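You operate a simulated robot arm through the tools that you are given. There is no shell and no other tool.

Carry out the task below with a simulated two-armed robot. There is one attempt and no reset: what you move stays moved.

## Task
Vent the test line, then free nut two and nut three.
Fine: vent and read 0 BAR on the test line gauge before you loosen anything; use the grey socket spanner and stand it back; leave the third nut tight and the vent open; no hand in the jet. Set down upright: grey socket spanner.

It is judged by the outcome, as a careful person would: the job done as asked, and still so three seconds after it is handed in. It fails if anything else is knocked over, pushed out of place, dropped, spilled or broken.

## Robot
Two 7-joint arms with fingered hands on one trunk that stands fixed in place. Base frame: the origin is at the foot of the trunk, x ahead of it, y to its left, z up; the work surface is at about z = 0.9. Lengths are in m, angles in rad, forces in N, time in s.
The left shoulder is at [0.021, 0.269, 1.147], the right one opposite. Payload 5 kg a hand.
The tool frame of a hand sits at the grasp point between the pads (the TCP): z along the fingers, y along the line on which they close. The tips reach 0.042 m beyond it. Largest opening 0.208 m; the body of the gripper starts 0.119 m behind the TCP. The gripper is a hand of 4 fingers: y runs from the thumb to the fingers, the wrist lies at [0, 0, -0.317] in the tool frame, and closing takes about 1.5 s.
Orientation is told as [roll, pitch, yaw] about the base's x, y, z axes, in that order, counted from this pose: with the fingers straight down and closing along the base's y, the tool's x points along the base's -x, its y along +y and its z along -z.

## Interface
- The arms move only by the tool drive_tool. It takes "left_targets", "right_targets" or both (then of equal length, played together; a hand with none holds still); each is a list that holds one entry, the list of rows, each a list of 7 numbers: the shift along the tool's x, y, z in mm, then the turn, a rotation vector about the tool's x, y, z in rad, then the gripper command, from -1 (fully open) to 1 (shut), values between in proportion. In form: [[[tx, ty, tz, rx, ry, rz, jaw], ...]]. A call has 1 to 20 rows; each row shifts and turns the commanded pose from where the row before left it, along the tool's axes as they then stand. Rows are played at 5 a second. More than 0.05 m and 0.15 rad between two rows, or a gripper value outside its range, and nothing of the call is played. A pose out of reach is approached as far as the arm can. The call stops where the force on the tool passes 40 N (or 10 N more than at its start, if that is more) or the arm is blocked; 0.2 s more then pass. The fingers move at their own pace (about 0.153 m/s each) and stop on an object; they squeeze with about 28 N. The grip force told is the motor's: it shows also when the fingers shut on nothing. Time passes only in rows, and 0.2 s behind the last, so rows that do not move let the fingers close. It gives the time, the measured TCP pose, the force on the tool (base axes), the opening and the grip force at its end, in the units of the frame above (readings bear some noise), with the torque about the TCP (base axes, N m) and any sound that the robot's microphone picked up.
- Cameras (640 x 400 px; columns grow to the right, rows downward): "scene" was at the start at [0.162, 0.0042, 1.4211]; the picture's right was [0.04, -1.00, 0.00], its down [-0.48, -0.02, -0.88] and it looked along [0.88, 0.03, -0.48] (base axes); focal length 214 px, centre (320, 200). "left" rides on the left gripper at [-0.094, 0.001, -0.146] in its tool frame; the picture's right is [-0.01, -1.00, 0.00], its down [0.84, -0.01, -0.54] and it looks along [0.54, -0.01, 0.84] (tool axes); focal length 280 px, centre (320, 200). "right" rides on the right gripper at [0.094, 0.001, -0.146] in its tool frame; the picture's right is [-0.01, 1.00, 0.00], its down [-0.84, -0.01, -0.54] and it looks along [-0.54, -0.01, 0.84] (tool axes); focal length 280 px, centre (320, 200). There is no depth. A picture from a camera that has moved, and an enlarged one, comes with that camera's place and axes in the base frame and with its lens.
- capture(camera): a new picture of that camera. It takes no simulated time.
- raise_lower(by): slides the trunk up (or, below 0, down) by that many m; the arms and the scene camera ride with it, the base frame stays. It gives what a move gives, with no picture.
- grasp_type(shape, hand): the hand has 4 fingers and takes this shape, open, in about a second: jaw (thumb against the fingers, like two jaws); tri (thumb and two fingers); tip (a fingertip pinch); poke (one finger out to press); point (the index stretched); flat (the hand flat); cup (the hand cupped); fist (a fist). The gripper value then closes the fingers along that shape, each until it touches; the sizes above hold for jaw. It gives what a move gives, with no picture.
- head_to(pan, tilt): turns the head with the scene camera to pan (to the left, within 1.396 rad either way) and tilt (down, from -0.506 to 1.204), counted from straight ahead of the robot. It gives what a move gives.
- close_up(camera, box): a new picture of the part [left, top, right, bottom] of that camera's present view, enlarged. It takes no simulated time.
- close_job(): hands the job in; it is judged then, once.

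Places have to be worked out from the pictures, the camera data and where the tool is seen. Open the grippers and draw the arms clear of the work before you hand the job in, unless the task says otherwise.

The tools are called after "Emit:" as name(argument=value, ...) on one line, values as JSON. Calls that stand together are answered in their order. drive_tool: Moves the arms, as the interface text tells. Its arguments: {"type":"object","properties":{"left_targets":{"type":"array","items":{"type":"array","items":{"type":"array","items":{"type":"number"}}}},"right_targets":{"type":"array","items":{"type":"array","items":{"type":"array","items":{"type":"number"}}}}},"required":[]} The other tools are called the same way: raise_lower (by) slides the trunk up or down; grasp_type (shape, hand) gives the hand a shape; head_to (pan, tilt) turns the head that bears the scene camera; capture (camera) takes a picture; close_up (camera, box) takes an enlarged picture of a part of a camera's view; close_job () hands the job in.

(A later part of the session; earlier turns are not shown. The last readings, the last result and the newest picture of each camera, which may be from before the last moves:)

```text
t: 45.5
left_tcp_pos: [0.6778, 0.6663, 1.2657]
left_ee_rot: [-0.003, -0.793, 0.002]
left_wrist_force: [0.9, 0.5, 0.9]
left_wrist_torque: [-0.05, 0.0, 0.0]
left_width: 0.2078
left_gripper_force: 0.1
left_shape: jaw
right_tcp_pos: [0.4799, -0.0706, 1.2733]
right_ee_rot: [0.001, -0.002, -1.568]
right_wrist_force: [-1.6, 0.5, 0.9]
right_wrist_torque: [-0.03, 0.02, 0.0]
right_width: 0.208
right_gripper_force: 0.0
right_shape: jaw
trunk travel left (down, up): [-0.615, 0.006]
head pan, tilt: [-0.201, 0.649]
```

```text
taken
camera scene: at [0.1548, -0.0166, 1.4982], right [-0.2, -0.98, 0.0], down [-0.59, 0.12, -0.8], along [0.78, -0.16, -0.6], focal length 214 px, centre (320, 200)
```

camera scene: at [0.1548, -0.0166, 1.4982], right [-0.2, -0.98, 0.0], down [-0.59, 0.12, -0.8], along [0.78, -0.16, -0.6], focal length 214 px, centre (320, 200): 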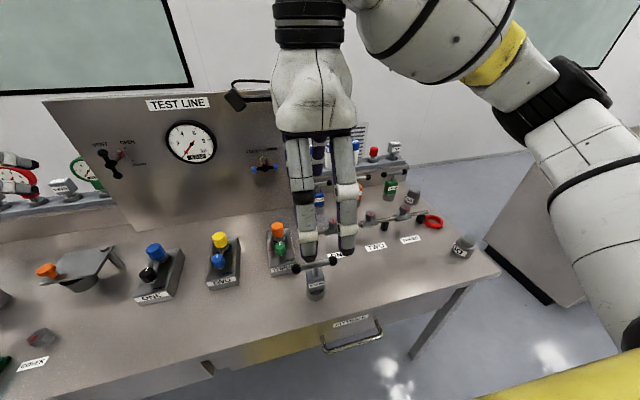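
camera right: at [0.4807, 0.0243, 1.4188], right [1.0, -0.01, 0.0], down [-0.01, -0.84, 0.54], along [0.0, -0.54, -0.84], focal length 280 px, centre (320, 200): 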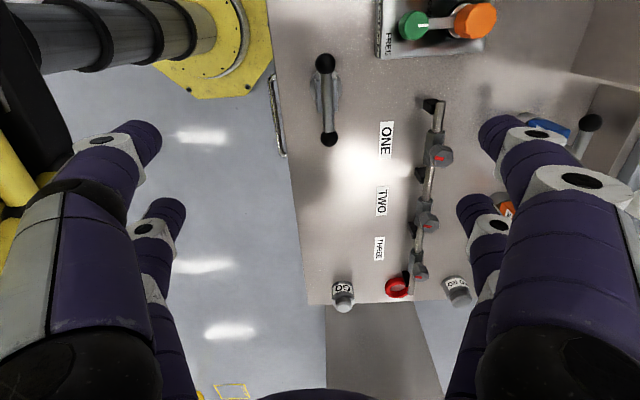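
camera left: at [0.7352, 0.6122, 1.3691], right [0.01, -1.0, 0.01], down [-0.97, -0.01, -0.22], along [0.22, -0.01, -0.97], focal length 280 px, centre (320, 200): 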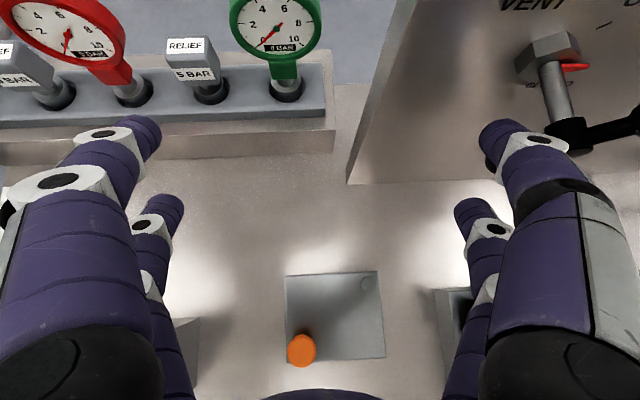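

The hand is over the spanner at yaw −90°. I'll zoom in on the spanner and the nuts from here to measure them.

Emit:
close_up(camera="right", box=[280, 40, 380, 160])

Emit:
close_up(camera="right", box=[370, 90, 480, 300])

Emit:
close_up(camera="scene", box=[270, 230, 370, 310])

```text
3.33 times, centred on (330, 100) of right
camera zoom: at [0.4807, 0.0243, 1.4188], right [1.0, -0.01, 0.0], down [-0.01, -0.84, 0.54], along [0.0, -0.54, -0.84], focal length 935 px, centre (287, 533)
```

zoom: 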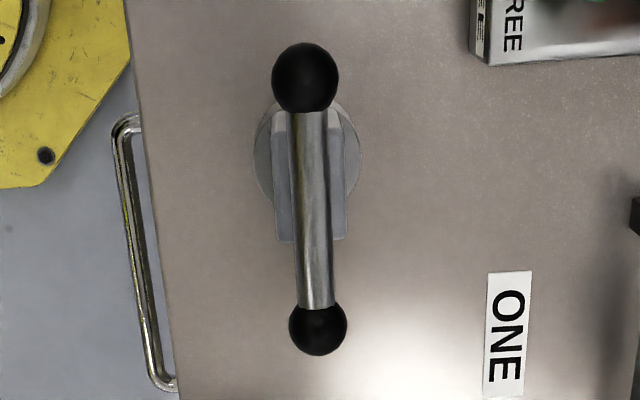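

```text
1.90 times, centred on (425, 195) of right
camera zoom: at [0.4807, 0.0243, 1.4188], right [1.0, -0.01, 0.0], down [-0.01, -0.84, 0.54], along [0.0, -0.54, -0.84], focal length 534 px, centre (120, 210)
```

zoom: 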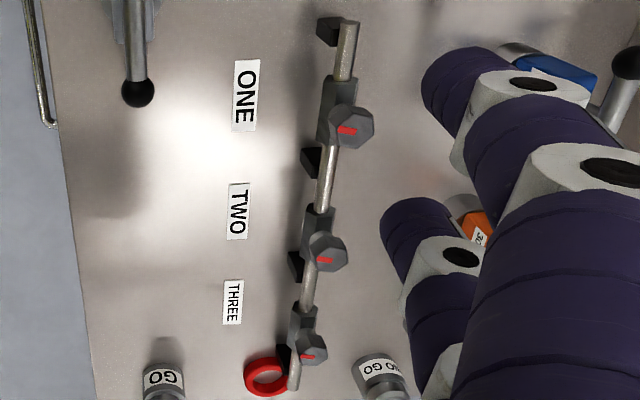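

```text
5.00 times, centred on (320, 270) of scene
camera zoom: at [0.1548, -0.0166, 1.4982], right [-0.2, -0.98, 0.0], down [-0.59, 0.12, -0.8], along [0.78, -0.16, -0.6], focal length 1072 px, centre (320, -150)
```

zoom: 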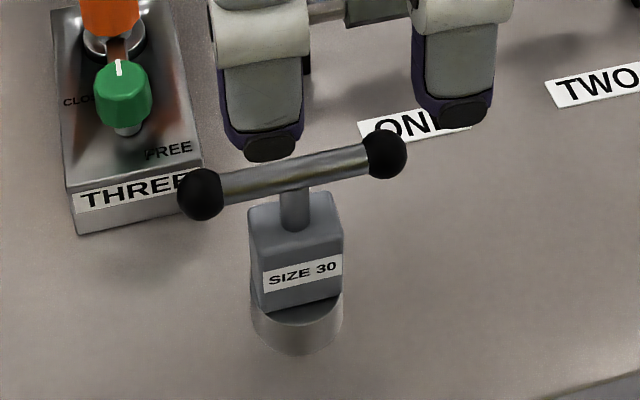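

I triangulate the T-bar from (0.489, −0.022) to (0.495, −0.121) at z≈1.030, about 7 mm in radius, with the block top near z≈0.991. I'll align with the bar (yaw +0.06), half-open the jaw to keep clear of box THREE, and descend to just above the bar.

Emit:
drive_tool(right_targets=[[[0, 12, 0, 0, 0, -0.06, 0], [0, 0, 40, 0, 0, 0, 0], [0, 0, 40, 0, 0, 0, 0], [0, 0, 40, 0, 0, 0, 0], [0, 0, 40, 0, 0, 0, 0], [0, 0, 0, 0, 0, 0, 0]]])

Emit:
capture(camera="right")

Emit:
close_up(camera="scene", box=[250, 200, 390, 310])

```text
t: 46.9
left_tcp_pos: [0.6765, 0.6661, 1.2659]
left_ee_rot: [-0.002, -0.793, 0.0]
left_wrist_force: [0.1, -0.9, 0.8]
left_wrist_torque: [0.0, 0.0, -0.03]
left_width: 0.2077
left_gripper_force: 0.1
left_shape: jaw
right_tcp_pos: [0.4912, -0.0708, 1.1123]
right_ee_rot: [0.003, -0.002, -1.507]
right_wrist_force: [0.7, -0.2, 0.0]
right_wrist_torque: [-0.03, -0.04, 0.01]
right_width: 0.1046
right_gripper_force: 0.0
right_shape: jaw
trunk travel left (down, up): [-0.615, 0.006]
head pan, tilt: [-0.201, 0.649]
```

```text
taken
camera right: at [0.4868, 0.0241, 1.259], right [1.0, 0.05, 0.0], down [0.04, -0.84, 0.54], along [0.03, -0.54, -0.84], focal length 280 px, centre (320, 200)
```

right: 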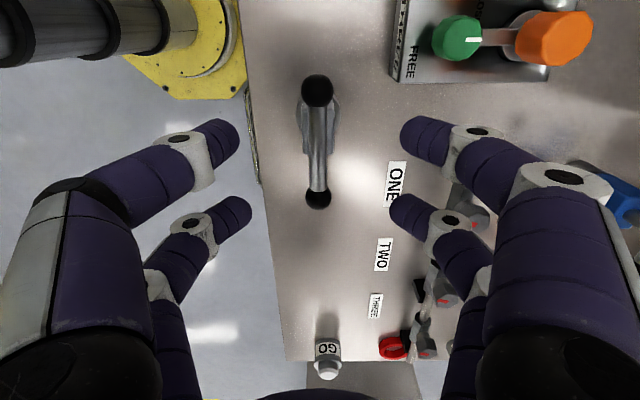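

```text
3.64 times, centred on (320, 255) of scene
camera zoom: at [0.1544, -0.0165, 1.4983], right [-0.2, -0.98, 0.0], down [-0.59, 0.12, -0.8], along [0.78, -0.16, -0.6], focal length 780 px, centre (320, 0)
```

zoom: 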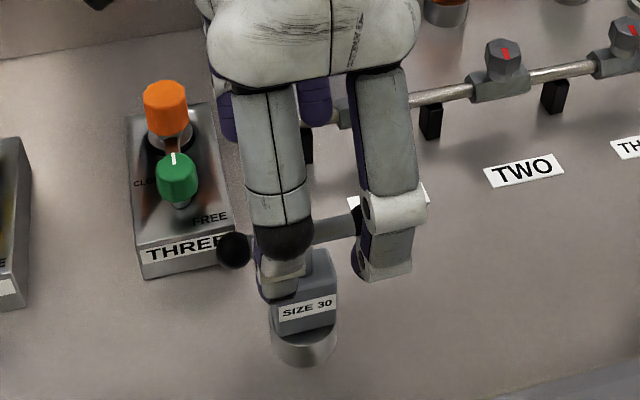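

The bar runs straight down the middle between the fingers, centred at y≈−0.0705. I'll descend the last 70 mm so the pads span the bar with the tips just above the block.

Emit:
drive_tool(right_targets=[[[0, 0, 24, 0, 0, 0, 0], [0, 0, 24, 0, 0, 0, 0], [0, 0, 22, 0, 0, 0, 0], [0, 0, 0, 0, 0, 0, 0]]])

Emit:
capture(camera="right")

Emit:
close_up(camera="scene", box=[250, 200, 390, 310])

```text
t: 47.9
left_tcp_pos: [0.6778, 0.6666, 1.2664]
left_ee_rot: [-0.004, -0.794, 0.001]
left_wrist_force: [0.0, -0.3, -0.4]
left_wrist_torque: [0.0, -0.01, 0.0]
left_width: 0.2078
left_gripper_force: 0.1
left_shape: jaw
right_tcp_pos: [0.4906, -0.0725, 1.0427]
right_ee_rot: [0.002, -0.001, -1.505]
right_wrist_force: [-0.4, -0.6, 0.6]
right_wrist_torque: [-0.01, -0.04, 0.0]
right_width: 0.1046
right_gripper_force: 0.0
right_shape: jaw
trunk travel left (down, up): [-0.615, 0.006]
head pan, tilt: [-0.201, 0.649]
```

```text
taken
camera right: at [0.4867, 0.0238, 1.1882], right [1.0, 0.05, 0.0], down [0.04, -0.84, 0.54], along [0.03, -0.54, -0.84], focal length 280 px, centre (320, 200)
```

right: 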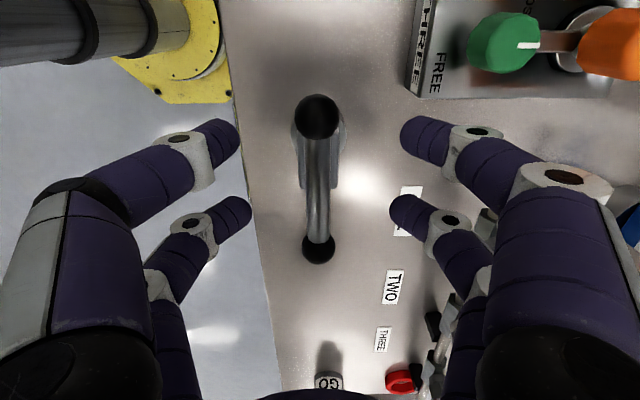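

```text
3.64 times, centred on (320, 255) of scene
camera zoom: at [0.1545, -0.0166, 1.4983], right [-0.2, -0.98, 0.0], down [-0.59, 0.12, -0.8], along [0.78, -0.16, -0.6], focal length 780 px, centre (320, 0)
```

zoom: 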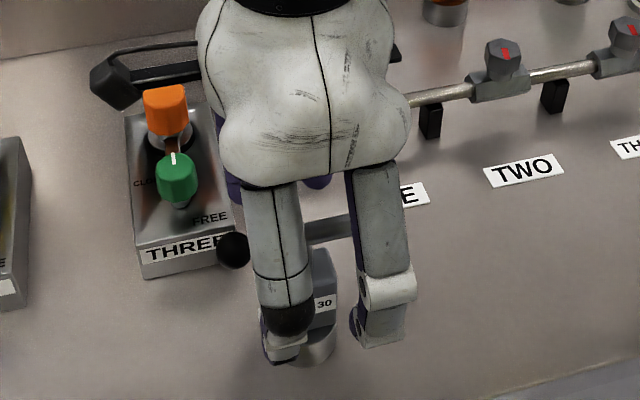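

The bar is centred and the finger pairs sit either side of the stem, between the balls. Closing the right hand now.

Emit:
drive_tool(right_targets=[[[0, 0, 0, 0, 0, 0, 1], [0, 0, 0, 0, 0, 0, 1], [0, 0, 0, 0, 0, 0, 1], [0, 0, 0, 0, 0, 0, 1], [0, 0, 0, 0, 0, 0, 1], [0, 0, 0, 0, 0, 0, 1], [0, 0, 0, 0, 0, 0, 1], [0, 0, 0, 0, 0, 0, 1]]])

Emit:
capture(camera="right")

Emit:
close_up(camera="scene", box=[250, 200, 390, 310])

```text
t: 49.7
left_tcp_pos: [0.6763, 0.6664, 1.2671]
left_ee_rot: [-0.004, -0.793, 0.003]
left_wrist_force: [0.2, 0.1, 0.2]
left_wrist_torque: [-0.02, 0.0, 0.02]
left_width: 0.2078
left_gripper_force: 0.0
left_shape: jaw
right_tcp_pos: [0.4921, -0.0711, 1.0426]
right_ee_rot: [0.002, -0.001, -1.505]
right_wrist_force: [-0.4, 0.5, -5.6]
right_wrist_torque: [-0.06, -0.04, 0.0]
right_width: 0.0
right_gripper_force: 27.3
right_shape: jaw
trunk travel left (down, up): [-0.615, 0.006]
head pan, tilt: [-0.201, 0.649]
```

```text
taken
camera right: at [0.487, 0.0237, 1.1881], right [1.0, 0.05, 0.0], down [0.04, -0.84, 0.54], along [0.03, -0.54, -0.84], focal length 280 px, centre (320, 200)
```

right: 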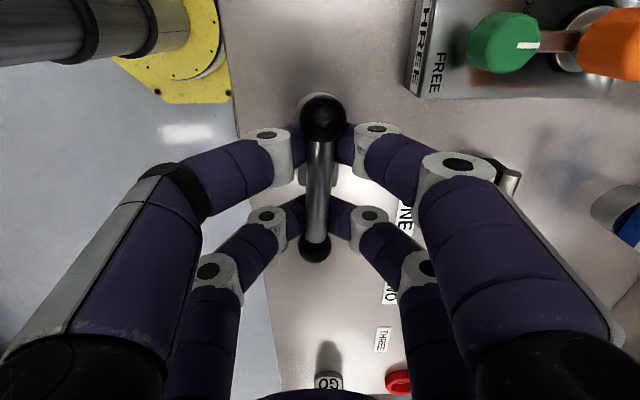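

```text
3.64 times, centred on (320, 255) of scene
camera zoom: at [0.1549, -0.0167, 1.4981], right [-0.2, -0.98, 0.0], down [-0.59, 0.12, -0.8], along [0.78, -0.16, -0.6], focal length 780 px, centre (320, 0)
```

zoom: 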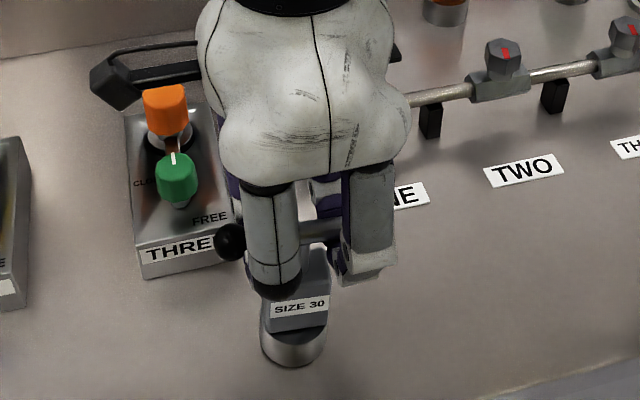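

The reported opening of 0 means the fingertips met underneath the bar, so the bar is caged in the V of both finger pairs. That is usable for lifting. I'll lift slowly and see how the spanner hangs.

Emit:
drive_tool(right_targets=[[[0, 0, -8, 0, 0, 0, 1], [0, 0, -10, 0, 0, 0, 1], [0, 0, -15, 0, 0, 0, 1], [0, 0, -20, 0, 0, 0, 1], [0, 0, 0, 0, 0, 0, 1]]])

Emit:
capture(camera="right")

Emit:
close_up(camera="scene", box=[250, 180, 390, 310])

```text
t: 50.9
left_tcp_pos: [0.6782, 0.6661, 1.2653]
left_ee_rot: [0.0, -0.793, 0.002]
left_wrist_force: [0.3, -0.3, 0.0]
left_wrist_torque: [-0.01, 0.03, 0.04]
left_width: 0.2081
left_gripper_force: 0.0
left_shape: jaw
right_tcp_pos: [0.4901, -0.0722, 1.0974]
right_ee_rot: [0.0, -0.001, -1.507]
right_wrist_force: [-1.0, -0.4, -6.9]
right_wrist_torque: [-0.01, 0.03, 0.0]
right_width: 0.0
right_gripper_force: 27.9
right_shape: jaw
trunk travel left (down, up): [-0.615, 0.006]
head pan, tilt: [-0.201, 0.649]
```

```text
taken
camera right: at [0.4864, 0.0226, 1.2424], right [1.0, 0.05, 0.0], down [0.04, -0.84, 0.54], along [0.03, -0.54, -0.84], focal length 280 px, centre (320, 200)
```

right: 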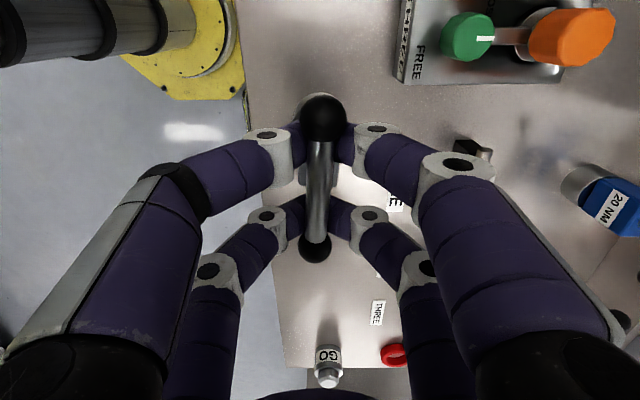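

```text
3.08 times, centred on (320, 245) of scene
camera zoom: at [0.1552, -0.0168, 1.4981], right [-0.2, -0.98, 0.0], down [-0.59, 0.12, -0.8], along [0.78, -0.16, -0.6], focal length 660 px, centre (320, 62)
```

zoom: 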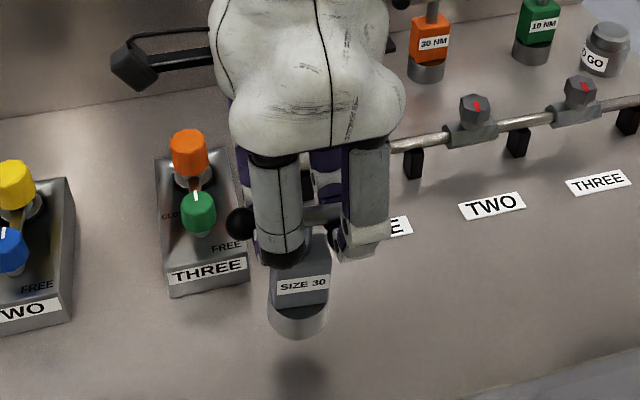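

The spanner hangs free in the hand, with its shadow on the bench and a load of about 6.5 N. Next I need the nut positions precisely, so I'll zoom the scene camera on nuts TWO and THREE.

Emit:
close_up(camera="scene", box=[335, 195, 415, 245])

Emit:
close_up(camera="scene", box=[385, 190, 445, 228])

```text
8.00 times, centred on (375, 220) of scene
camera zoom: at [0.1552, -0.0168, 1.4981], right [-0.2, -0.98, 0.0], down [-0.59, 0.12, -0.8], along [0.78, -0.16, -0.6], focal length 1716 px, centre (-120, 40)
```

zoom: 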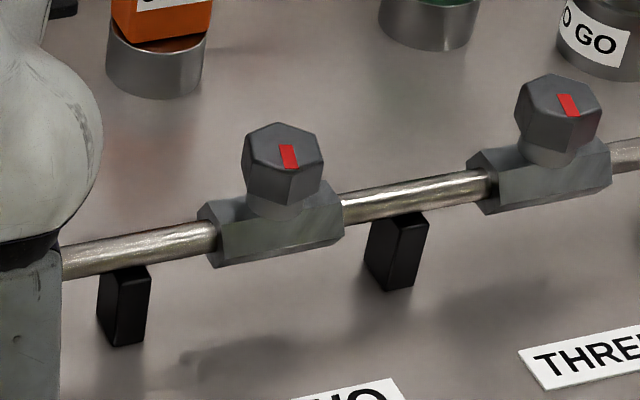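

```text
10.53 times, centred on (415, 209) of scene
camera zoom: at [0.1552, -0.0168, 1.4981], right [-0.2, -0.98, 0.0], down [-0.59, 0.12, -0.8], along [0.78, -0.16, -0.6], focal length 2258 px, centre (-680, 105)
```

zoom: 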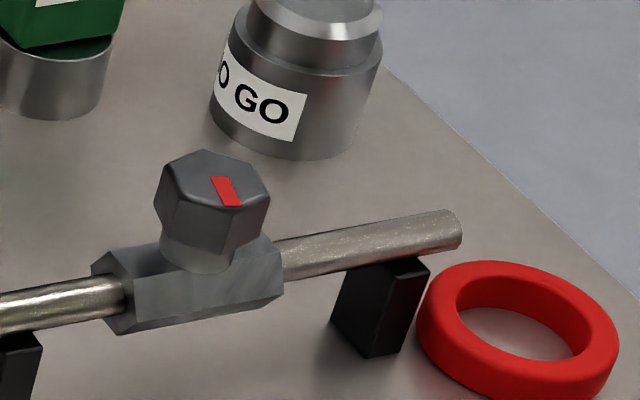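

From several views nut TWO's top centre comes out at (0.6916, −0.3105, 0.994) and nut THREE's at (0.700, −0.4515, 0.994), both about 30 mm hex. I'll lift the spanner higher and carry it to a hover above nut TWO.

Emit:
drive_tool(right_targets=[[[0, 0, -31, 0, 0, 0, 1], [0, 0, -31, 0, 0, 0, 1], [0, 0, -31, 0, 0, 0, 1], [-24.9, 18.55, 0, 0, 0, 0, 1], [-24.9, 18.55, 0, 0, 0, 0, 1], [-24.9, 18.55, 0, 0, 0, 0, 1], [-24.9, 18.55, 0, 0, 0, 0, 1], [-24.9, 18.55, 0, 0, 0, 0, 1], [-24.9, 18.55, 0, 0, 0, 0, 1], [-24.9, 18.55, 0, 0, 0, 0, 1], [-24.9, 18.55, 0, 0, 0, 0, 1], [-24.9, 18.55, 0, 0, 0, 0, 1], [-24.9, 18.55, 0, 0, 0, 0, 1], [0, 0, 0, 0, 0, 0, 1], [0, 0, 0, 0, 0, 0, 1], [0, 0, 0, 0, 0, 0, 1]]])

Emit:
head_to(pan=-0.4, tilt=0.65)

Emit:
capture(camera="scene")

Emit:
capture(camera="right")

Emit:
close_up(camera="scene", box=[260, 130, 400, 250])

```text
t: 54.3
left_tcp_pos: [0.6779, 0.6673, 1.2669]
left_ee_rot: [-0.003, -0.794, 0.001]
left_wrist_force: [0.0, -0.3, -0.8]
left_wrist_torque: [0.0, 0.01, -0.01]
left_width: 0.208
left_gripper_force: 0.1
left_shape: jaw
right_tcp_pos: [0.694, -0.3069, 1.1895]
right_ee_rot: [0.002, -0.002, -1.506]
right_wrist_force: [-0.1, 0.5, -6.1]
right_wrist_torque: [-0.04, -0.03, 0.01]
right_width: 0.0
right_gripper_force: 28.1
right_shape: jaw
trunk travel left (down, up): [-0.615, 0.006]
head pan, tilt: [-0.201, 0.649]
```

```text
t: 55.0
left_tcp_pos: [0.6771, 0.6669, 1.2651]
left_ee_rot: [-0.003, -0.792, 0.0]
left_wrist_force: [0.1, 0.8, -0.4]
left_wrist_torque: [0.01, -0.02, 0.01]
left_width: 0.2077
left_gripper_force: 0.1
left_shape: jaw
right_tcp_pos: [0.6942, -0.3077, 1.19]
right_ee_rot: [0.001, -0.002, -1.506]
right_wrist_force: [-0.4, 0.6, -5.5]
right_wrist_torque: [-0.03, -0.01, -0.03]
right_width: 0.0
right_gripper_force: 28.7
right_shape: jaw
trunk travel left (down, up): [-0.615, 0.006]
head pan, tilt: [-0.4, 0.649]
```

```text
taken
camera scene: at [0.15, -0.0331, 1.4981], right [-0.39, -0.92, 0.0], down [-0.56, 0.23, -0.8], along [0.73, -0.31, -0.6], focal length 214 px, centre (320, 200)
```

scene: 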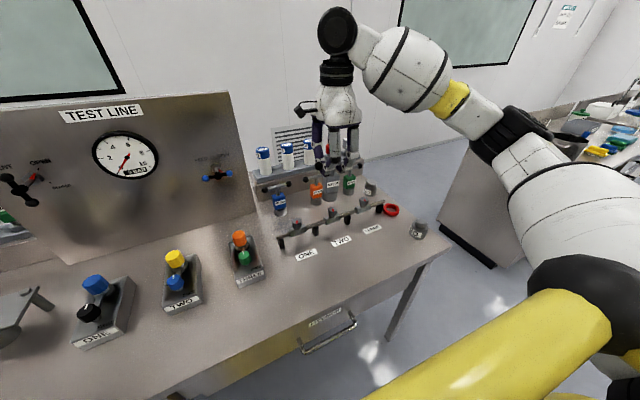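

```text
taken
camera right: at [0.6894, -0.2122, 1.3353], right [1.0, 0.05, 0.0], down [0.04, -0.84, 0.54], along [0.03, -0.54, -0.84], focal length 280 px, centre (320, 200)
```

right: 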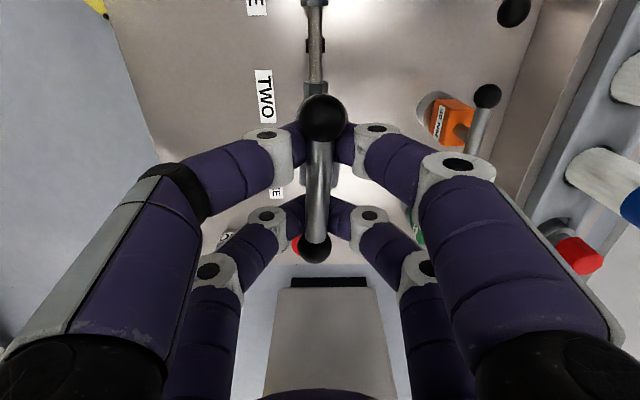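

```text
3.33 times, centred on (330, 190) of scene
camera zoom: at [0.15, -0.0331, 1.4981], right [-0.39, -0.92, 0.0], down [-0.56, 0.23, -0.8], along [0.73, -0.31, -0.6], focal length 715 px, centre (287, 233)
```

zoom: 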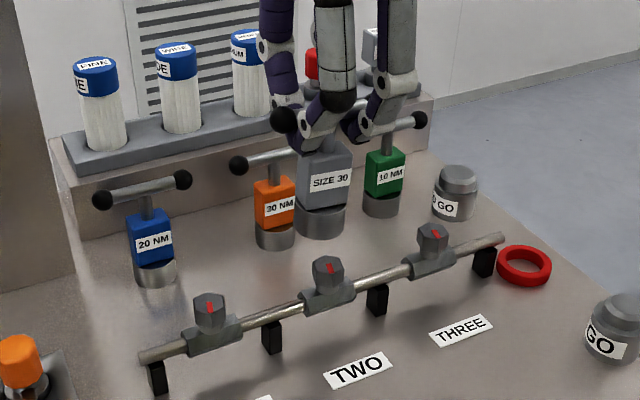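

The spanner hovers above nut TWO. I'll zoom in tighter to measure the socket against the nut.

Emit:
close_up(camera="scene", box=[300, 160, 360, 225])

Emit:
close_up(camera="scene", box=[312, 195, 352, 225])

```text
6.15 times, centred on (330, 192) of scene
camera zoom: at [0.15, -0.0331, 1.4981], right [-0.39, -0.92, 0.0], down [-0.56, 0.23, -0.8], along [0.73, -0.31, -0.6], focal length 1320 px, centre (258, 246)
```

zoom: 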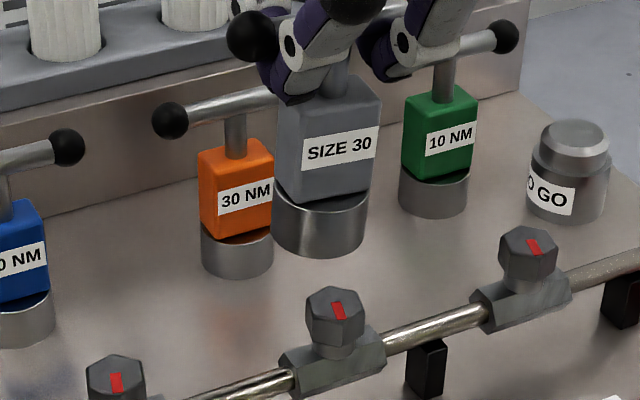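

```text
13.33 times, centred on (332, 210) of scene
camera zoom: at [0.15, -0.0331, 1.4981], right [-0.39, -0.92, 0.0], down [-0.56, 0.23, -0.8], along [0.73, -0.31, -0.6], focal length 2860 px, centre (160, 67)
```

zoom: 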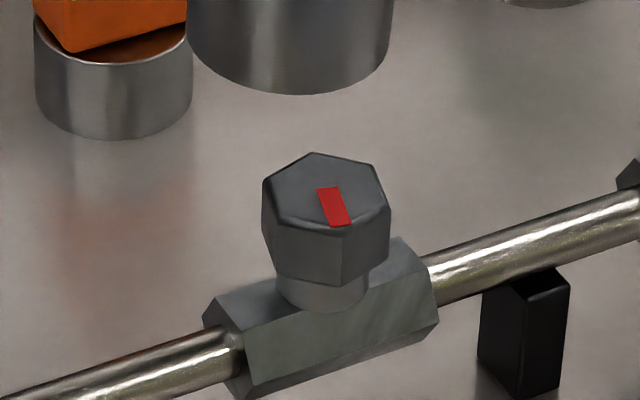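

The measured nut TWO hex is about 30.7 mm across flats, with a vertex (and the red mark) pointing at about 168°. The socket axis looks a few mm off towards +x and +y, so I'll correct that and lower to about 8 mm above the nut for a parallax-free check.

Emit:
drive_tool(right_targets=[[[-3.9, -2.3, 14, 0, 0, 0, 1], [-3.8, -2.2, 14, 0, 0, 0, 1], [0, 0, 12, 0, 0, 0, 1], [0, 0, 0, 0, 0, 0, 1], [0, 0, 0, 0, 0, 0, 1]]])

Emit:
close_up(camera="scene", box=[300, 160, 360, 225])

Emit:
close_up(camera="scene", box=[312, 190, 352, 220])

Emit:
capture(camera="right")

```text
t: 56.2
left_tcp_pos: [0.678, 0.6662, 1.2649]
left_ee_rot: [-0.002, -0.792, 0.002]
left_wrist_force: [-0.5, 0.2, 0.6]
left_wrist_torque: [-0.01, 0.01, -0.02]
left_width: 0.208
left_gripper_force: 0.0
left_shape: jaw
right_tcp_pos: [0.6894, -0.3169, 1.1504]
right_ee_rot: [-0.001, -0.002, -1.506]
right_wrist_force: [-1.2, 0.5, -5.8]
right_wrist_torque: [-0.05, 0.01, -0.01]
right_width: 0.0001
right_gripper_force: 27.7
right_shape: jaw
trunk travel left (down, up): [-0.615, 0.006]
head pan, tilt: [-0.4, 0.649]
```

```text
6.15 times, centred on (330, 192) of scene
camera zoom: at [0.15, -0.0333, 1.4981], right [-0.39, -0.92, 0.0], down [-0.56, 0.24, -0.8], along [0.73, -0.31, -0.6], focal length 1320 px, centre (258, 246)
```

zoom: 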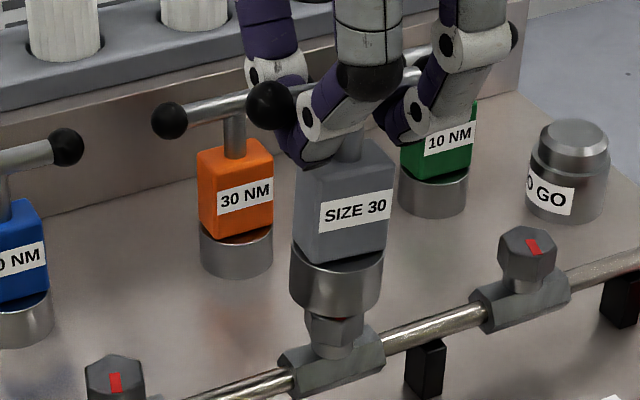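

```text
13.33 times, centred on (332, 205) of scene
camera zoom: at [0.15, -0.0333, 1.4981], right [-0.39, -0.92, 0.0], down [-0.56, 0.24, -0.8], along [0.73, -0.31, -0.6], focal length 2860 px, centre (160, 133)
```

zoom: 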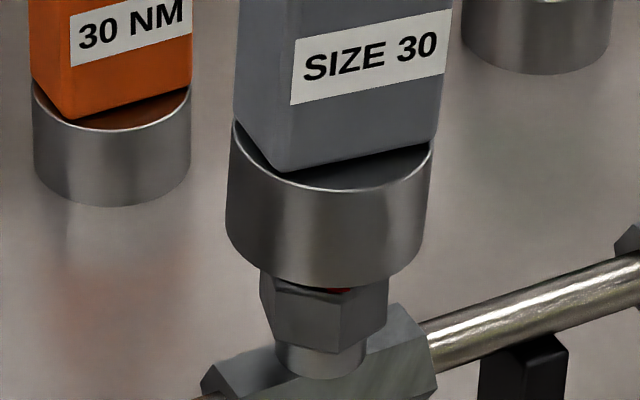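

```text
taken
camera right: at [0.6852, -0.2212, 1.2955], right [1.0, 0.05, 0.0], down [0.04, -0.84, 0.54], along [0.03, -0.54, -0.84], focal length 280 px, centre (320, 200)
```

right: 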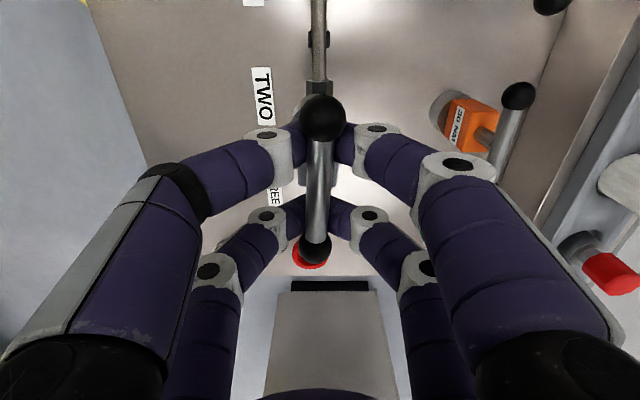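

In this view the socket is laterally centred on the nut to within about 0.5 mm, with an 11–12 mm gap. I'll lower it gently; the 6 N spanner weight will show in the wrist force if it seats or perches on the nut.

Emit:
drive_tool(right_targets=[[[0, 0, 4, 0, 0, 0, 1], [0, 0, 4, 0, 0, 0, 1], [0, 0, 4, 0, 0, 0, 1], [0, 0, 4, 0, 0, 0, 1], [0, 0, 0, 0, 0, 0, 1]]])

Emit:
close_up(camera="scene", box=[312, 190, 352, 220])

```text
t: 57.4
left_tcp_pos: [0.6782, 0.6658, 1.2654]
left_ee_rot: [-0.002, -0.791, 0.003]
left_wrist_force: [0.0, -0.3, -0.9]
left_wrist_torque: [0.0, -0.01, 0.0]
left_width: 0.2079
left_gripper_force: 0.2
left_shape: jaw
right_tcp_pos: [0.6911, -0.3155, 1.1326]
right_ee_rot: [0.001, -0.001, -1.507]
right_wrist_force: [0.6, -1.2, -5.3]
right_wrist_torque: [-0.14, -0.02, -0.02]
right_width: 0.0
right_gripper_force: 28.4
right_shape: jaw
trunk travel left (down, up): [-0.615, 0.006]
head pan, tilt: [-0.4, 0.649]
```

```text
13.33 times, centred on (332, 205) of scene
camera zoom: at [0.1499, -0.0332, 1.4981], right [-0.39, -0.92, 0.0], down [-0.56, 0.24, -0.8], along [0.73, -0.31, -0.6], focal length 2860 px, centre (160, 133)
```

zoom: 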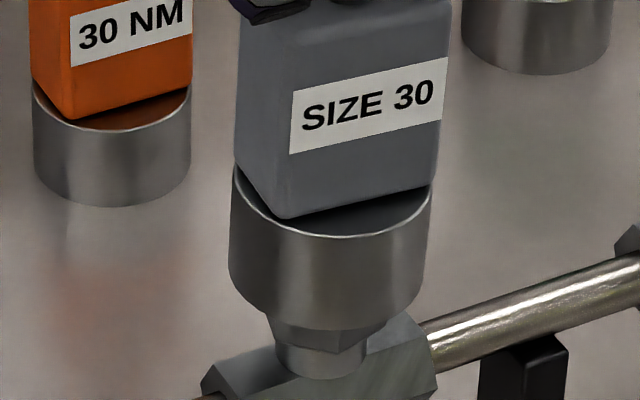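

The socket rim is now about level with the nut top, with only a light side force. I'll keep lowering in small steps and watch the force.

Emit:
drive_tool(right_targets=[[[0, 0, 4, 0, 0, 0, 1], [0, 0, 4, 0, 0, 0, 1], [0, 0, 0, 0, 0, 0, 1]]])

Emit:
close_up(camera="scene", box=[312, 190, 352, 220])

Emit:
capture(camera="right")

```text
t: 58.2
left_tcp_pos: [0.6755, 0.667, 1.267]
left_ee_rot: [-0.005, -0.794, 0.001]
left_wrist_force: [-0.2, 0.0, -0.1]
left_wrist_torque: [0.0, -0.01, 0.03]
left_width: 0.208
left_gripper_force: 0.1
left_shape: jaw
right_tcp_pos: [0.6883, -0.3141, 1.1292]
right_ee_rot: [0.006, -0.001, -1.506]
right_wrist_force: [0.2, -0.5, 28.4]
right_wrist_torque: [0.09, 0.12, -0.01]
right_width: 0.0
right_gripper_force: 28.6
right_shape: jaw
trunk travel left (down, up): [-0.615, 0.006]
head pan, tilt: [-0.4, 0.649]
```

```text
13.33 times, centred on (332, 205) of scene
camera zoom: at [0.1482, -0.0325, 1.4987], right [-0.39, -0.92, 0.0], down [-0.56, 0.23, -0.8], along [0.73, -0.31, -0.6], focal length 2860 px, centre (160, 133)
```

zoom: 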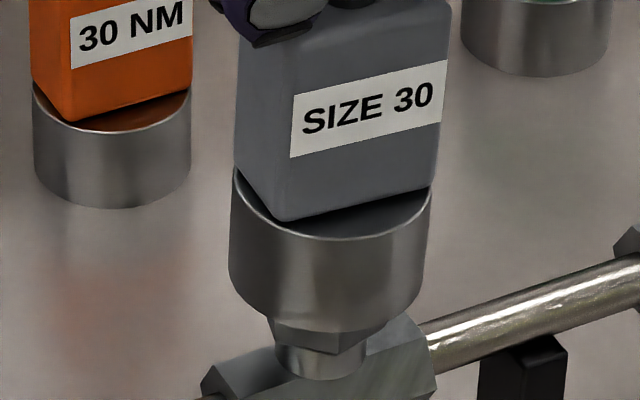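

```text
taken
camera right: at [0.6836, -0.2199, 1.2749], right [1.0, 0.05, 0.01], down [0.04, -0.84, 0.54], along [0.03, -0.54, -0.84], focal length 280 px, centre (320, 200)
```

right: 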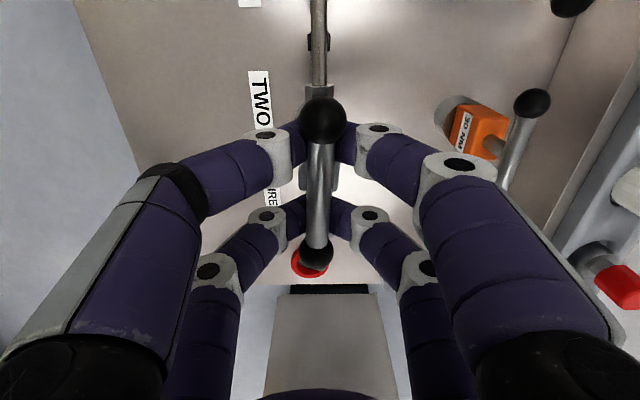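

The force rose to +28 N without any drop, so the socket is perched on the nut, misaligned in angle or by a few millimetres. I'll ease the pressure off and measure the rim against the nut at higher zoom.

Emit:
drive_tool(right_targets=[[[0, 0, -5, 0, 0, 0, 1], [0, 0, 0, 0, 0, 0, 1]]])

Emit:
close_up(camera="scene", box=[318, 194, 346, 218])

```text
t: 58.8
left_tcp_pos: [0.6779, 0.6654, 1.2658]
left_ee_rot: [-0.004, -0.792, 0.001]
left_wrist_force: [0.3, 0.1, 0.0]
left_wrist_torque: [0.0, 0.01, -0.04]
left_width: 0.208
left_gripper_force: 0.1
left_shape: jaw
right_tcp_pos: [0.6889, -0.315, 1.1294]
right_ee_rot: [-0.002, -0.001, -1.507]
right_wrist_force: [0.3, -0.8, -0.3]
right_wrist_torque: [0.02, 0.02, 0.02]
right_width: 0.0
right_gripper_force: 27.9
right_shape: jaw
trunk travel left (down, up): [-0.615, 0.006]
head pan, tilt: [-0.4, 0.649]
```

```text
16.00 times, centred on (332, 206) of scene
camera zoom: at [0.1497, -0.0331, 1.498], right [-0.39, -0.92, 0.0], down [-0.56, 0.24, -0.8], along [0.73, -0.31, -0.6], focal length 3432 px, centre (128, 104)
```

zoom: 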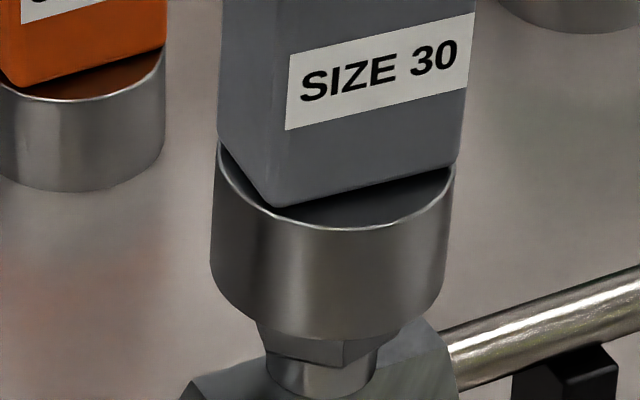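

The spanner's weight now rests fully on the nut. The rim is centred about 4 mm too near the camera, so I'll lift a little, shift by (+3.5, −1.8) mm, and set down again.

Emit:
drive_tool(right_targets=[[[0, 0, -8, 0, 0, 0, 1], [-2.0, 3.4, 0, 0, 0, 0, 1], [0, 0, 0, 0, 0, 0, 1], [0, 0, 4, 0, 0, 0, 1], [0, 0, 4, 0, 0, 0, 1], [0, 0, 0, 0, 0, 0, 1]]])

Emit:
close_up(camera="scene", box=[318, 194, 346, 218])

```text
t: 60.2
left_tcp_pos: [0.6779, 0.6674, 1.2669]
left_ee_rot: [-0.004, -0.793, 0.001]
left_wrist_force: [0.2, -0.5, -0.1]
left_wrist_torque: [-0.01, -0.01, -0.02]
left_width: 0.2077
left_gripper_force: 0.1
left_shape: jaw
right_tcp_pos: [0.6921, -0.3172, 1.1332]
right_ee_rot: [0.006, 0.001, -1.506]
right_wrist_force: [3.1, -2.7, 22.3]
right_wrist_torque: [-0.14, 0.05, 0.02]
right_width: 0.0001
right_gripper_force: 27.8
right_shape: jaw
trunk travel left (down, up): [-0.615, 0.006]
head pan, tilt: [-0.4, 0.649]
```

```text
16.00 times, centred on (332, 206) of scene
camera zoom: at [0.1488, -0.0327, 1.4985], right [-0.39, -0.92, 0.0], down [-0.56, 0.24, -0.8], along [0.73, -0.31, -0.6], focal length 3432 px, centre (128, 104)
```

zoom: 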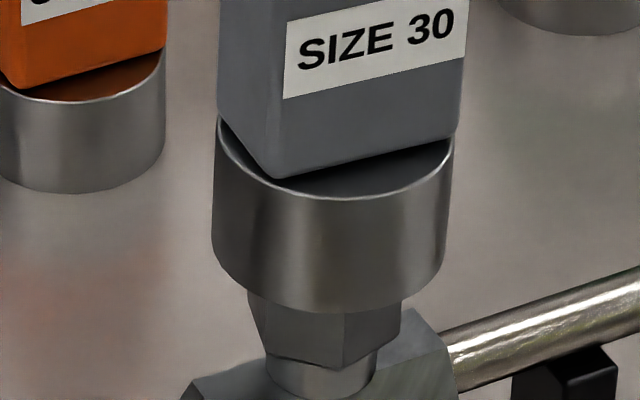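

That was worse: the socket now sits visibly higher, so in the previous spot it had already entered the lead-in by a few millimetres and was only off in angle. I'll go back about 5 mm towards the robot and re-seat.

Emit:
drive_tool(right_targets=[[[0, 0, -8, 0, 0, 0, 1], [2.7, -4.4, 0, 0, 0, 0, 1], [0, 0, 0, 0, 0, 0, 1], [0, 0, 4, 0, 0, 0, 1], [0, 0, 4, 0, 0, 0, 1], [0, 0, 0, 0, 0, 0, 1]]])

Emit:
close_up(camera="scene", box=[318, 194, 346, 218])

```text
t: 61.6
left_tcp_pos: [0.6772, 0.6671, 1.2663]
left_ee_rot: [-0.002, -0.792, 0.003]
left_wrist_force: [0.8, 0.0, -0.6]
left_wrist_torque: [0.02, 0.04, 0.01]
left_width: 0.208
left_gripper_force: 0.2
left_shape: jaw
right_tcp_pos: [0.6886, -0.3149, 1.1333]
right_ee_rot: [0.006, 0.001, -1.505]
right_wrist_force: [4.1, -1.9, 26.1]
right_wrist_torque: [-0.2, -0.05, -0.02]
right_width: 0.0002
right_gripper_force: 27.6
right_shape: jaw
trunk travel left (down, up): [-0.615, 0.006]
head pan, tilt: [-0.4, 0.649]
```

```text
16.00 times, centred on (332, 206) of scene
camera zoom: at [0.1488, -0.0326, 1.4986], right [-0.39, -0.92, 0.0], down [-0.56, 0.23, -0.8], along [0.73, -0.31, -0.6], focal length 3432 px, centre (128, 104)
```

zoom: 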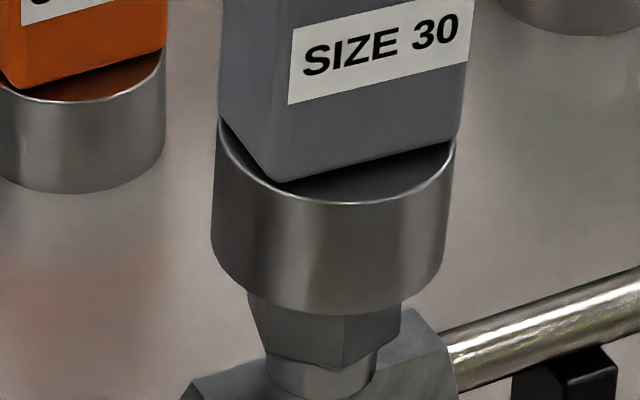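

It barely moved, so the 8 mm lift did not fully free the spanner. I'll lift 25 mm so it hangs cleanly, and re-measure.

Emit:
drive_tool(right_targets=[[[0, 0, -12, 0, 0, 0, 1], [0, 0, -13, 0, 0, 0, 1], [0, 0, 0, 0, 0, 0, 1], [0, 0, 0, 0, 0, 0, 1]]])

Emit:
close_up(camera="scene", box=[318, 190, 346, 214])

Emit:
capture(camera="right")

```text
t: 62.6
left_tcp_pos: [0.6777, 0.6665, 1.2659]
left_ee_rot: [-0.002, -0.791, 0.002]
left_wrist_force: [-0.1, -0.4, 0.2]
left_wrist_torque: [-0.02, -0.02, -0.02]
left_width: 0.208
left_gripper_force: 0.0
left_shape: jaw
right_tcp_pos: [0.6879, -0.3157, 1.1561]
right_ee_rot: [0.001, -0.001, -1.506]
right_wrist_force: [0.1, 0.3, -6.0]
right_wrist_torque: [-0.02, -0.01, 0.05]
right_width: 0.0
right_gripper_force: 28.0
right_shape: jaw
trunk travel left (down, up): [-0.615, 0.006]
head pan, tilt: [-0.4, 0.649]
```

```text
16.00 times, centred on (332, 202) of scene
camera zoom: at [0.1498, -0.0331, 1.4982], right [-0.39, -0.92, 0.0], down [-0.56, 0.24, -0.8], along [0.73, -0.31, -0.6], focal length 3432 px, centre (128, 168)
```

zoom: 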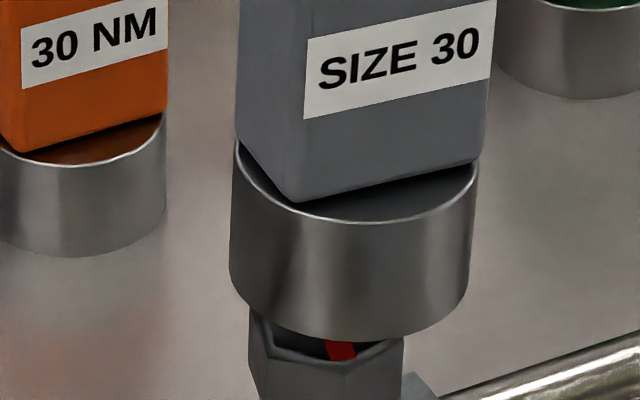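

```text
taken
camera right: at [0.6835, -0.22, 1.3015], right [1.0, 0.05, 0.0], down [0.04, -0.84, 0.54], along [0.03, -0.54, -0.84], focal length 280 px, centre (320, 200)
```

right: 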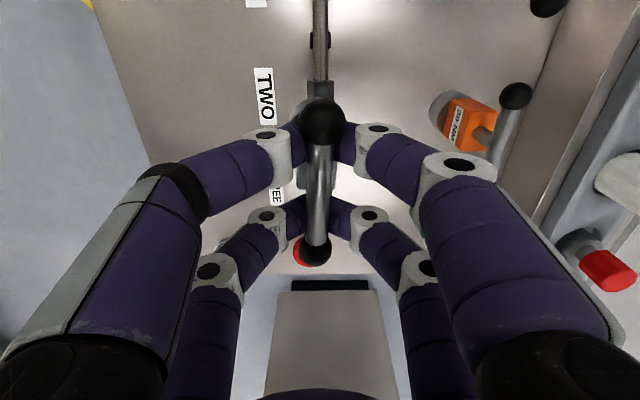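

The spanner shifted about 5 mm sideways in the grip while it was pressed. I'll correct by (+4.1, +3.4) mm, let it settle, and check alignment again before lowering.

Emit:
drive_tool(right_targets=[[[3.1, 4.3, 0, 0, 0, 0, 1], [0, 0, 0, 0, 0, 0, 1], [0, 0, 0, 0, 0, 0, 1]]])

Emit:
close_up(camera="scene", box=[318, 190, 346, 214])

Emit:
close_up(camera="scene", box=[300, 140, 360, 220])

```text
t: 63.4
left_tcp_pos: [0.6779, 0.667, 1.266]
left_ee_rot: [-0.003, -0.793, 0.002]
left_wrist_force: [0.1, 0.2, 0.7]
left_wrist_torque: [-0.02, -0.01, -0.03]
left_width: 0.2078
left_gripper_force: 0.2
left_shape: jaw
right_tcp_pos: [0.6928, -0.3108, 1.1548]
right_ee_rot: [0.0, -0.002, -1.507]
right_wrist_force: [0.8, -0.3, -6.1]
right_wrist_torque: [-0.06, 0.01, 0.03]
right_width: 0.0004
right_gripper_force: 28.5
right_shape: jaw
trunk travel left (down, up): [-0.615, 0.006]
head pan, tilt: [-0.4, 0.649]
```

```text
16.00 times, centred on (332, 202) of scene
camera zoom: at [0.1501, -0.033, 1.4981], right [-0.39, -0.92, 0.0], down [-0.56, 0.24, -0.8], along [0.73, -0.31, -0.6], focal length 3432 px, centre (128, 168)
```

zoom: 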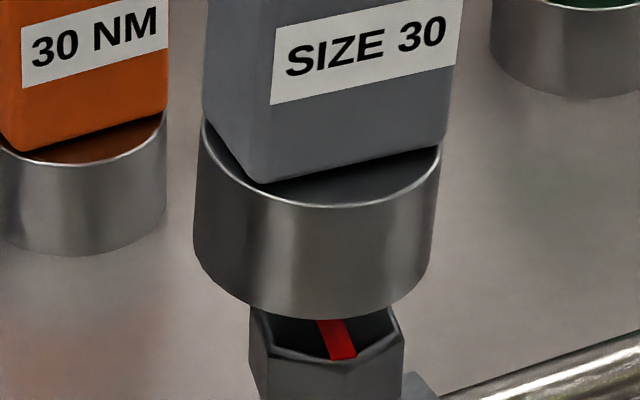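

```text
5.00 times, centred on (330, 180) of scene
camera zoom: at [0.1501, -0.033, 1.4981], right [-0.39, -0.92, 0.0], down [-0.56, 0.24, -0.8], along [0.73, -0.31, -0.6], focal length 1072 px, centre (270, 300)
```

zoom: 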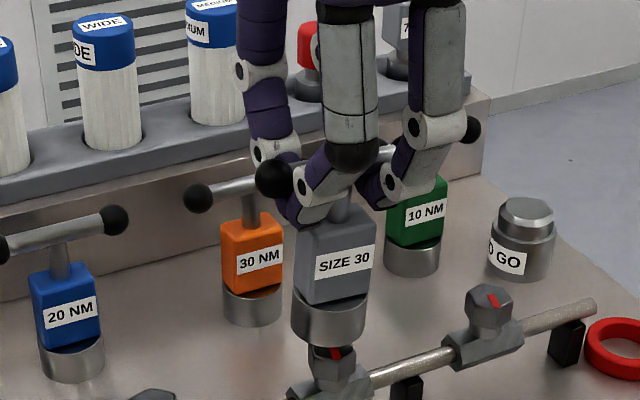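

The socket appears to have moved more than the hand did, so the spanner may still be swinging. I'll hold still for a second and look twice.

Emit:
drive_tool(right_targets=[[[0, 0, 0, 0, 0, 0, 1], [0, 0, 0, 0, 0, 0, 1], [0, 0, 0, 0, 0, 0, 1], [0, 0, 0, 0, 0, 0, 1], [0, 0, 0, 0, 0, 0, 1]]])

Emit:
close_up(camera="scene", box=[318, 190, 346, 214])

Emit:
close_up(camera="right", box=[240, 80, 400, 280])

```text
t: 64.6
left_tcp_pos: [0.677, 0.6649, 1.2659]
left_ee_rot: [0.0, -0.791, 0.004]
left_wrist_force: [-0.4, -0.1, 0.8]
left_wrist_torque: [0.01, -0.02, 0.01]
left_width: 0.2077
left_gripper_force: 0.1
left_shape: jaw
right_tcp_pos: [0.6922, -0.3122, 1.1555]
right_ee_rot: [0.001, -0.002, -1.506]
right_wrist_force: [0.3, -0.2, -5.4]
right_wrist_torque: [-0.01, -0.01, -0.01]
right_width: 0.0
right_gripper_force: 27.8
right_shape: jaw
trunk travel left (down, up): [-0.615, 0.006]
head pan, tilt: [-0.4, 0.649]
```

```text
16.00 times, centred on (332, 202) of scene
camera zoom: at [0.1499, -0.0332, 1.4981], right [-0.39, -0.92, 0.0], down [-0.56, 0.24, -0.8], along [0.73, -0.31, -0.6], focal length 3432 px, centre (128, 168)
```

zoom: 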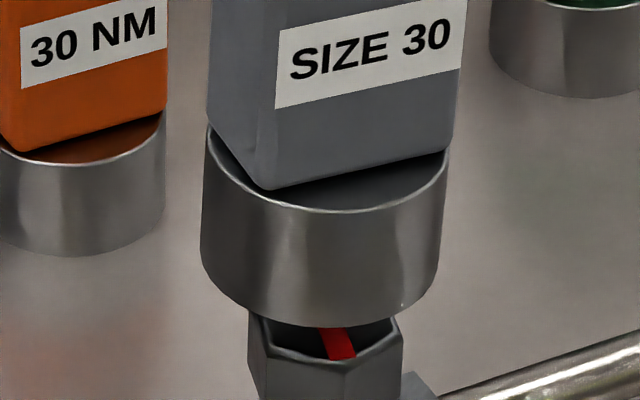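

```text
2.00 times, centred on (320, 180) of right
camera zoom: at [0.688, -0.2164, 1.3013], right [1.0, 0.05, 0.0], down [0.04, -0.84, 0.54], along [0.03, -0.54, -0.84], focal length 561 px, centre (320, 240)
```

zoom: 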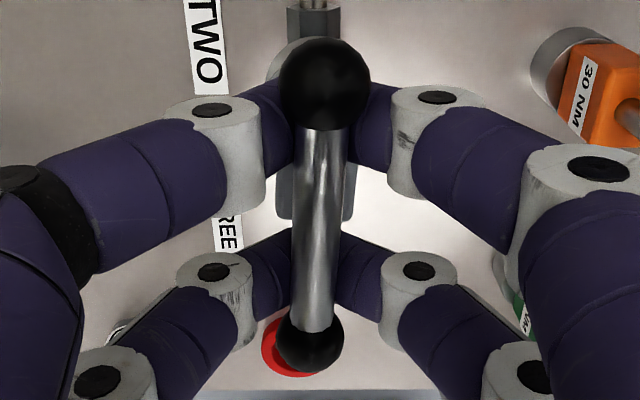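

It has settled: the socket is about 1 mm left and maybe 1 mm far of the nut. I'll apply that small correction, wait, then lower slowly to just touch.

Emit:
drive_tool(right_targets=[[[-0.4, -1.3, 0, 0, 0, 0, 1], [0, 0, 4, 0, 0, 0, 1], [0, 0, 4, 0, 0, 0, 1], [0, 0, 0, 0, 0, 0, 1], [0, 0, 0, 0, 0, 0, 1], [0, 0, 0, 0, 0, 0, 1], [0, 0, 0, 0, 0, 0, 1], [0, 0, 3, 0, 0, 0, 1], [0, 0, 3, 0, 0, 0, 1], [0, 0, 3, 0, 0, 0, 1], [0, 0, 3, 0, 0, 0, 1], [0, 0, 0, 0, 0, 0, 1], [0, 0, 0, 0, 0, 0, 1]]])

Emit:
close_up(camera="scene", box=[318, 194, 346, 218])

```text
t: 67.4
left_tcp_pos: [0.6783, 0.6665, 1.266]
left_ee_rot: [-0.003, -0.794, 0.001]
left_wrist_force: [1.1, 0.0, 0.4]
left_wrist_torque: [-0.02, -0.05, 0.03]
left_width: 0.2076
left_gripper_force: 0.1
left_shape: jaw
right_tcp_pos: [0.6922, -0.3126, 1.1349]
right_ee_rot: [-0.001, -0.002, -1.506]
right_wrist_force: [0.8, -0.5, -5.7]
right_wrist_torque: [-0.03, 0.04, 0.0]
right_width: 0.0002
right_gripper_force: 28.6
right_shape: jaw
trunk travel left (down, up): [-0.615, 0.006]
head pan, tilt: [-0.4, 0.649]
```

```text
16.00 times, centred on (332, 206) of scene
camera zoom: at [0.15, -0.0332, 1.4981], right [-0.39, -0.92, 0.0], down [-0.56, 0.24, -0.8], along [0.73, -0.31, -0.6], focal length 3432 px, centre (128, 104)
```

zoom: 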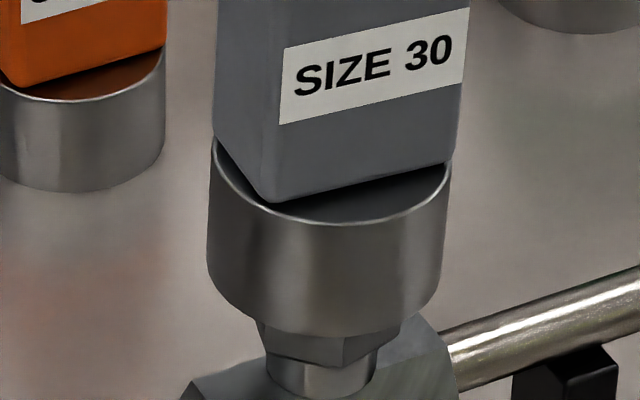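

The rim has entered the lead-in without contact, laterally within 0.4 mm. I'll lower about 3 mm more so the spanner rests on the nut by its own weight.

Emit:
drive_tool(right_targets=[[[0, 0, 1.5, 0, 0, 0, 1], [0, 0, 1.5, 0, 0, 0, 1], [0, 0, 0, 0, 0, 0, 1], [0, 0, 0, 0, 0, 0, 1]]])

Emit:
close_up(camera="scene", box=[318, 194, 346, 218])

```text
t: 68.4
left_tcp_pos: [0.6782, 0.6671, 1.2662]
left_ee_rot: [-0.003, -0.793, 0.001]
left_wrist_force: [0.2, 0.2, 0.1]
left_wrist_torque: [-0.04, -0.02, 0.01]
left_width: 0.2081
left_gripper_force: 0.2
left_shape: jaw
right_tcp_pos: [0.6916, -0.3114, 1.1326]
right_ee_rot: [0.002, -0.002, -1.506]
right_wrist_force: [0.6, -0.2, -0.2]
right_wrist_torque: [-0.01, -0.04, 0.01]
right_width: 0.0001
right_gripper_force: 27.9
right_shape: jaw
trunk travel left (down, up): [-0.615, 0.006]
head pan, tilt: [-0.4, 0.649]
```

```text
16.00 times, centred on (332, 206) of scene
camera zoom: at [0.1497, -0.0331, 1.4982], right [-0.39, -0.92, 0.0], down [-0.56, 0.24, -0.8], along [0.73, -0.31, -0.6], focal length 3432 px, centre (128, 104)
```

zoom: 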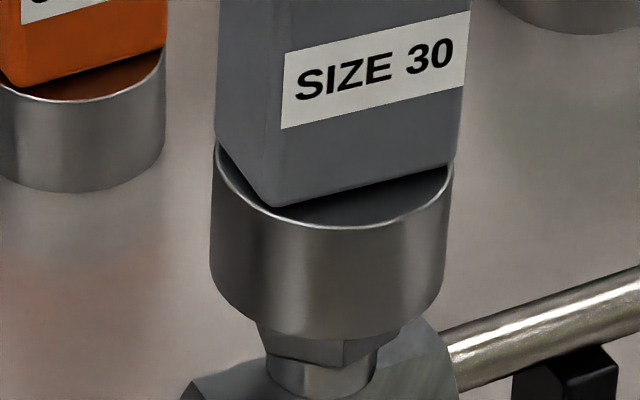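

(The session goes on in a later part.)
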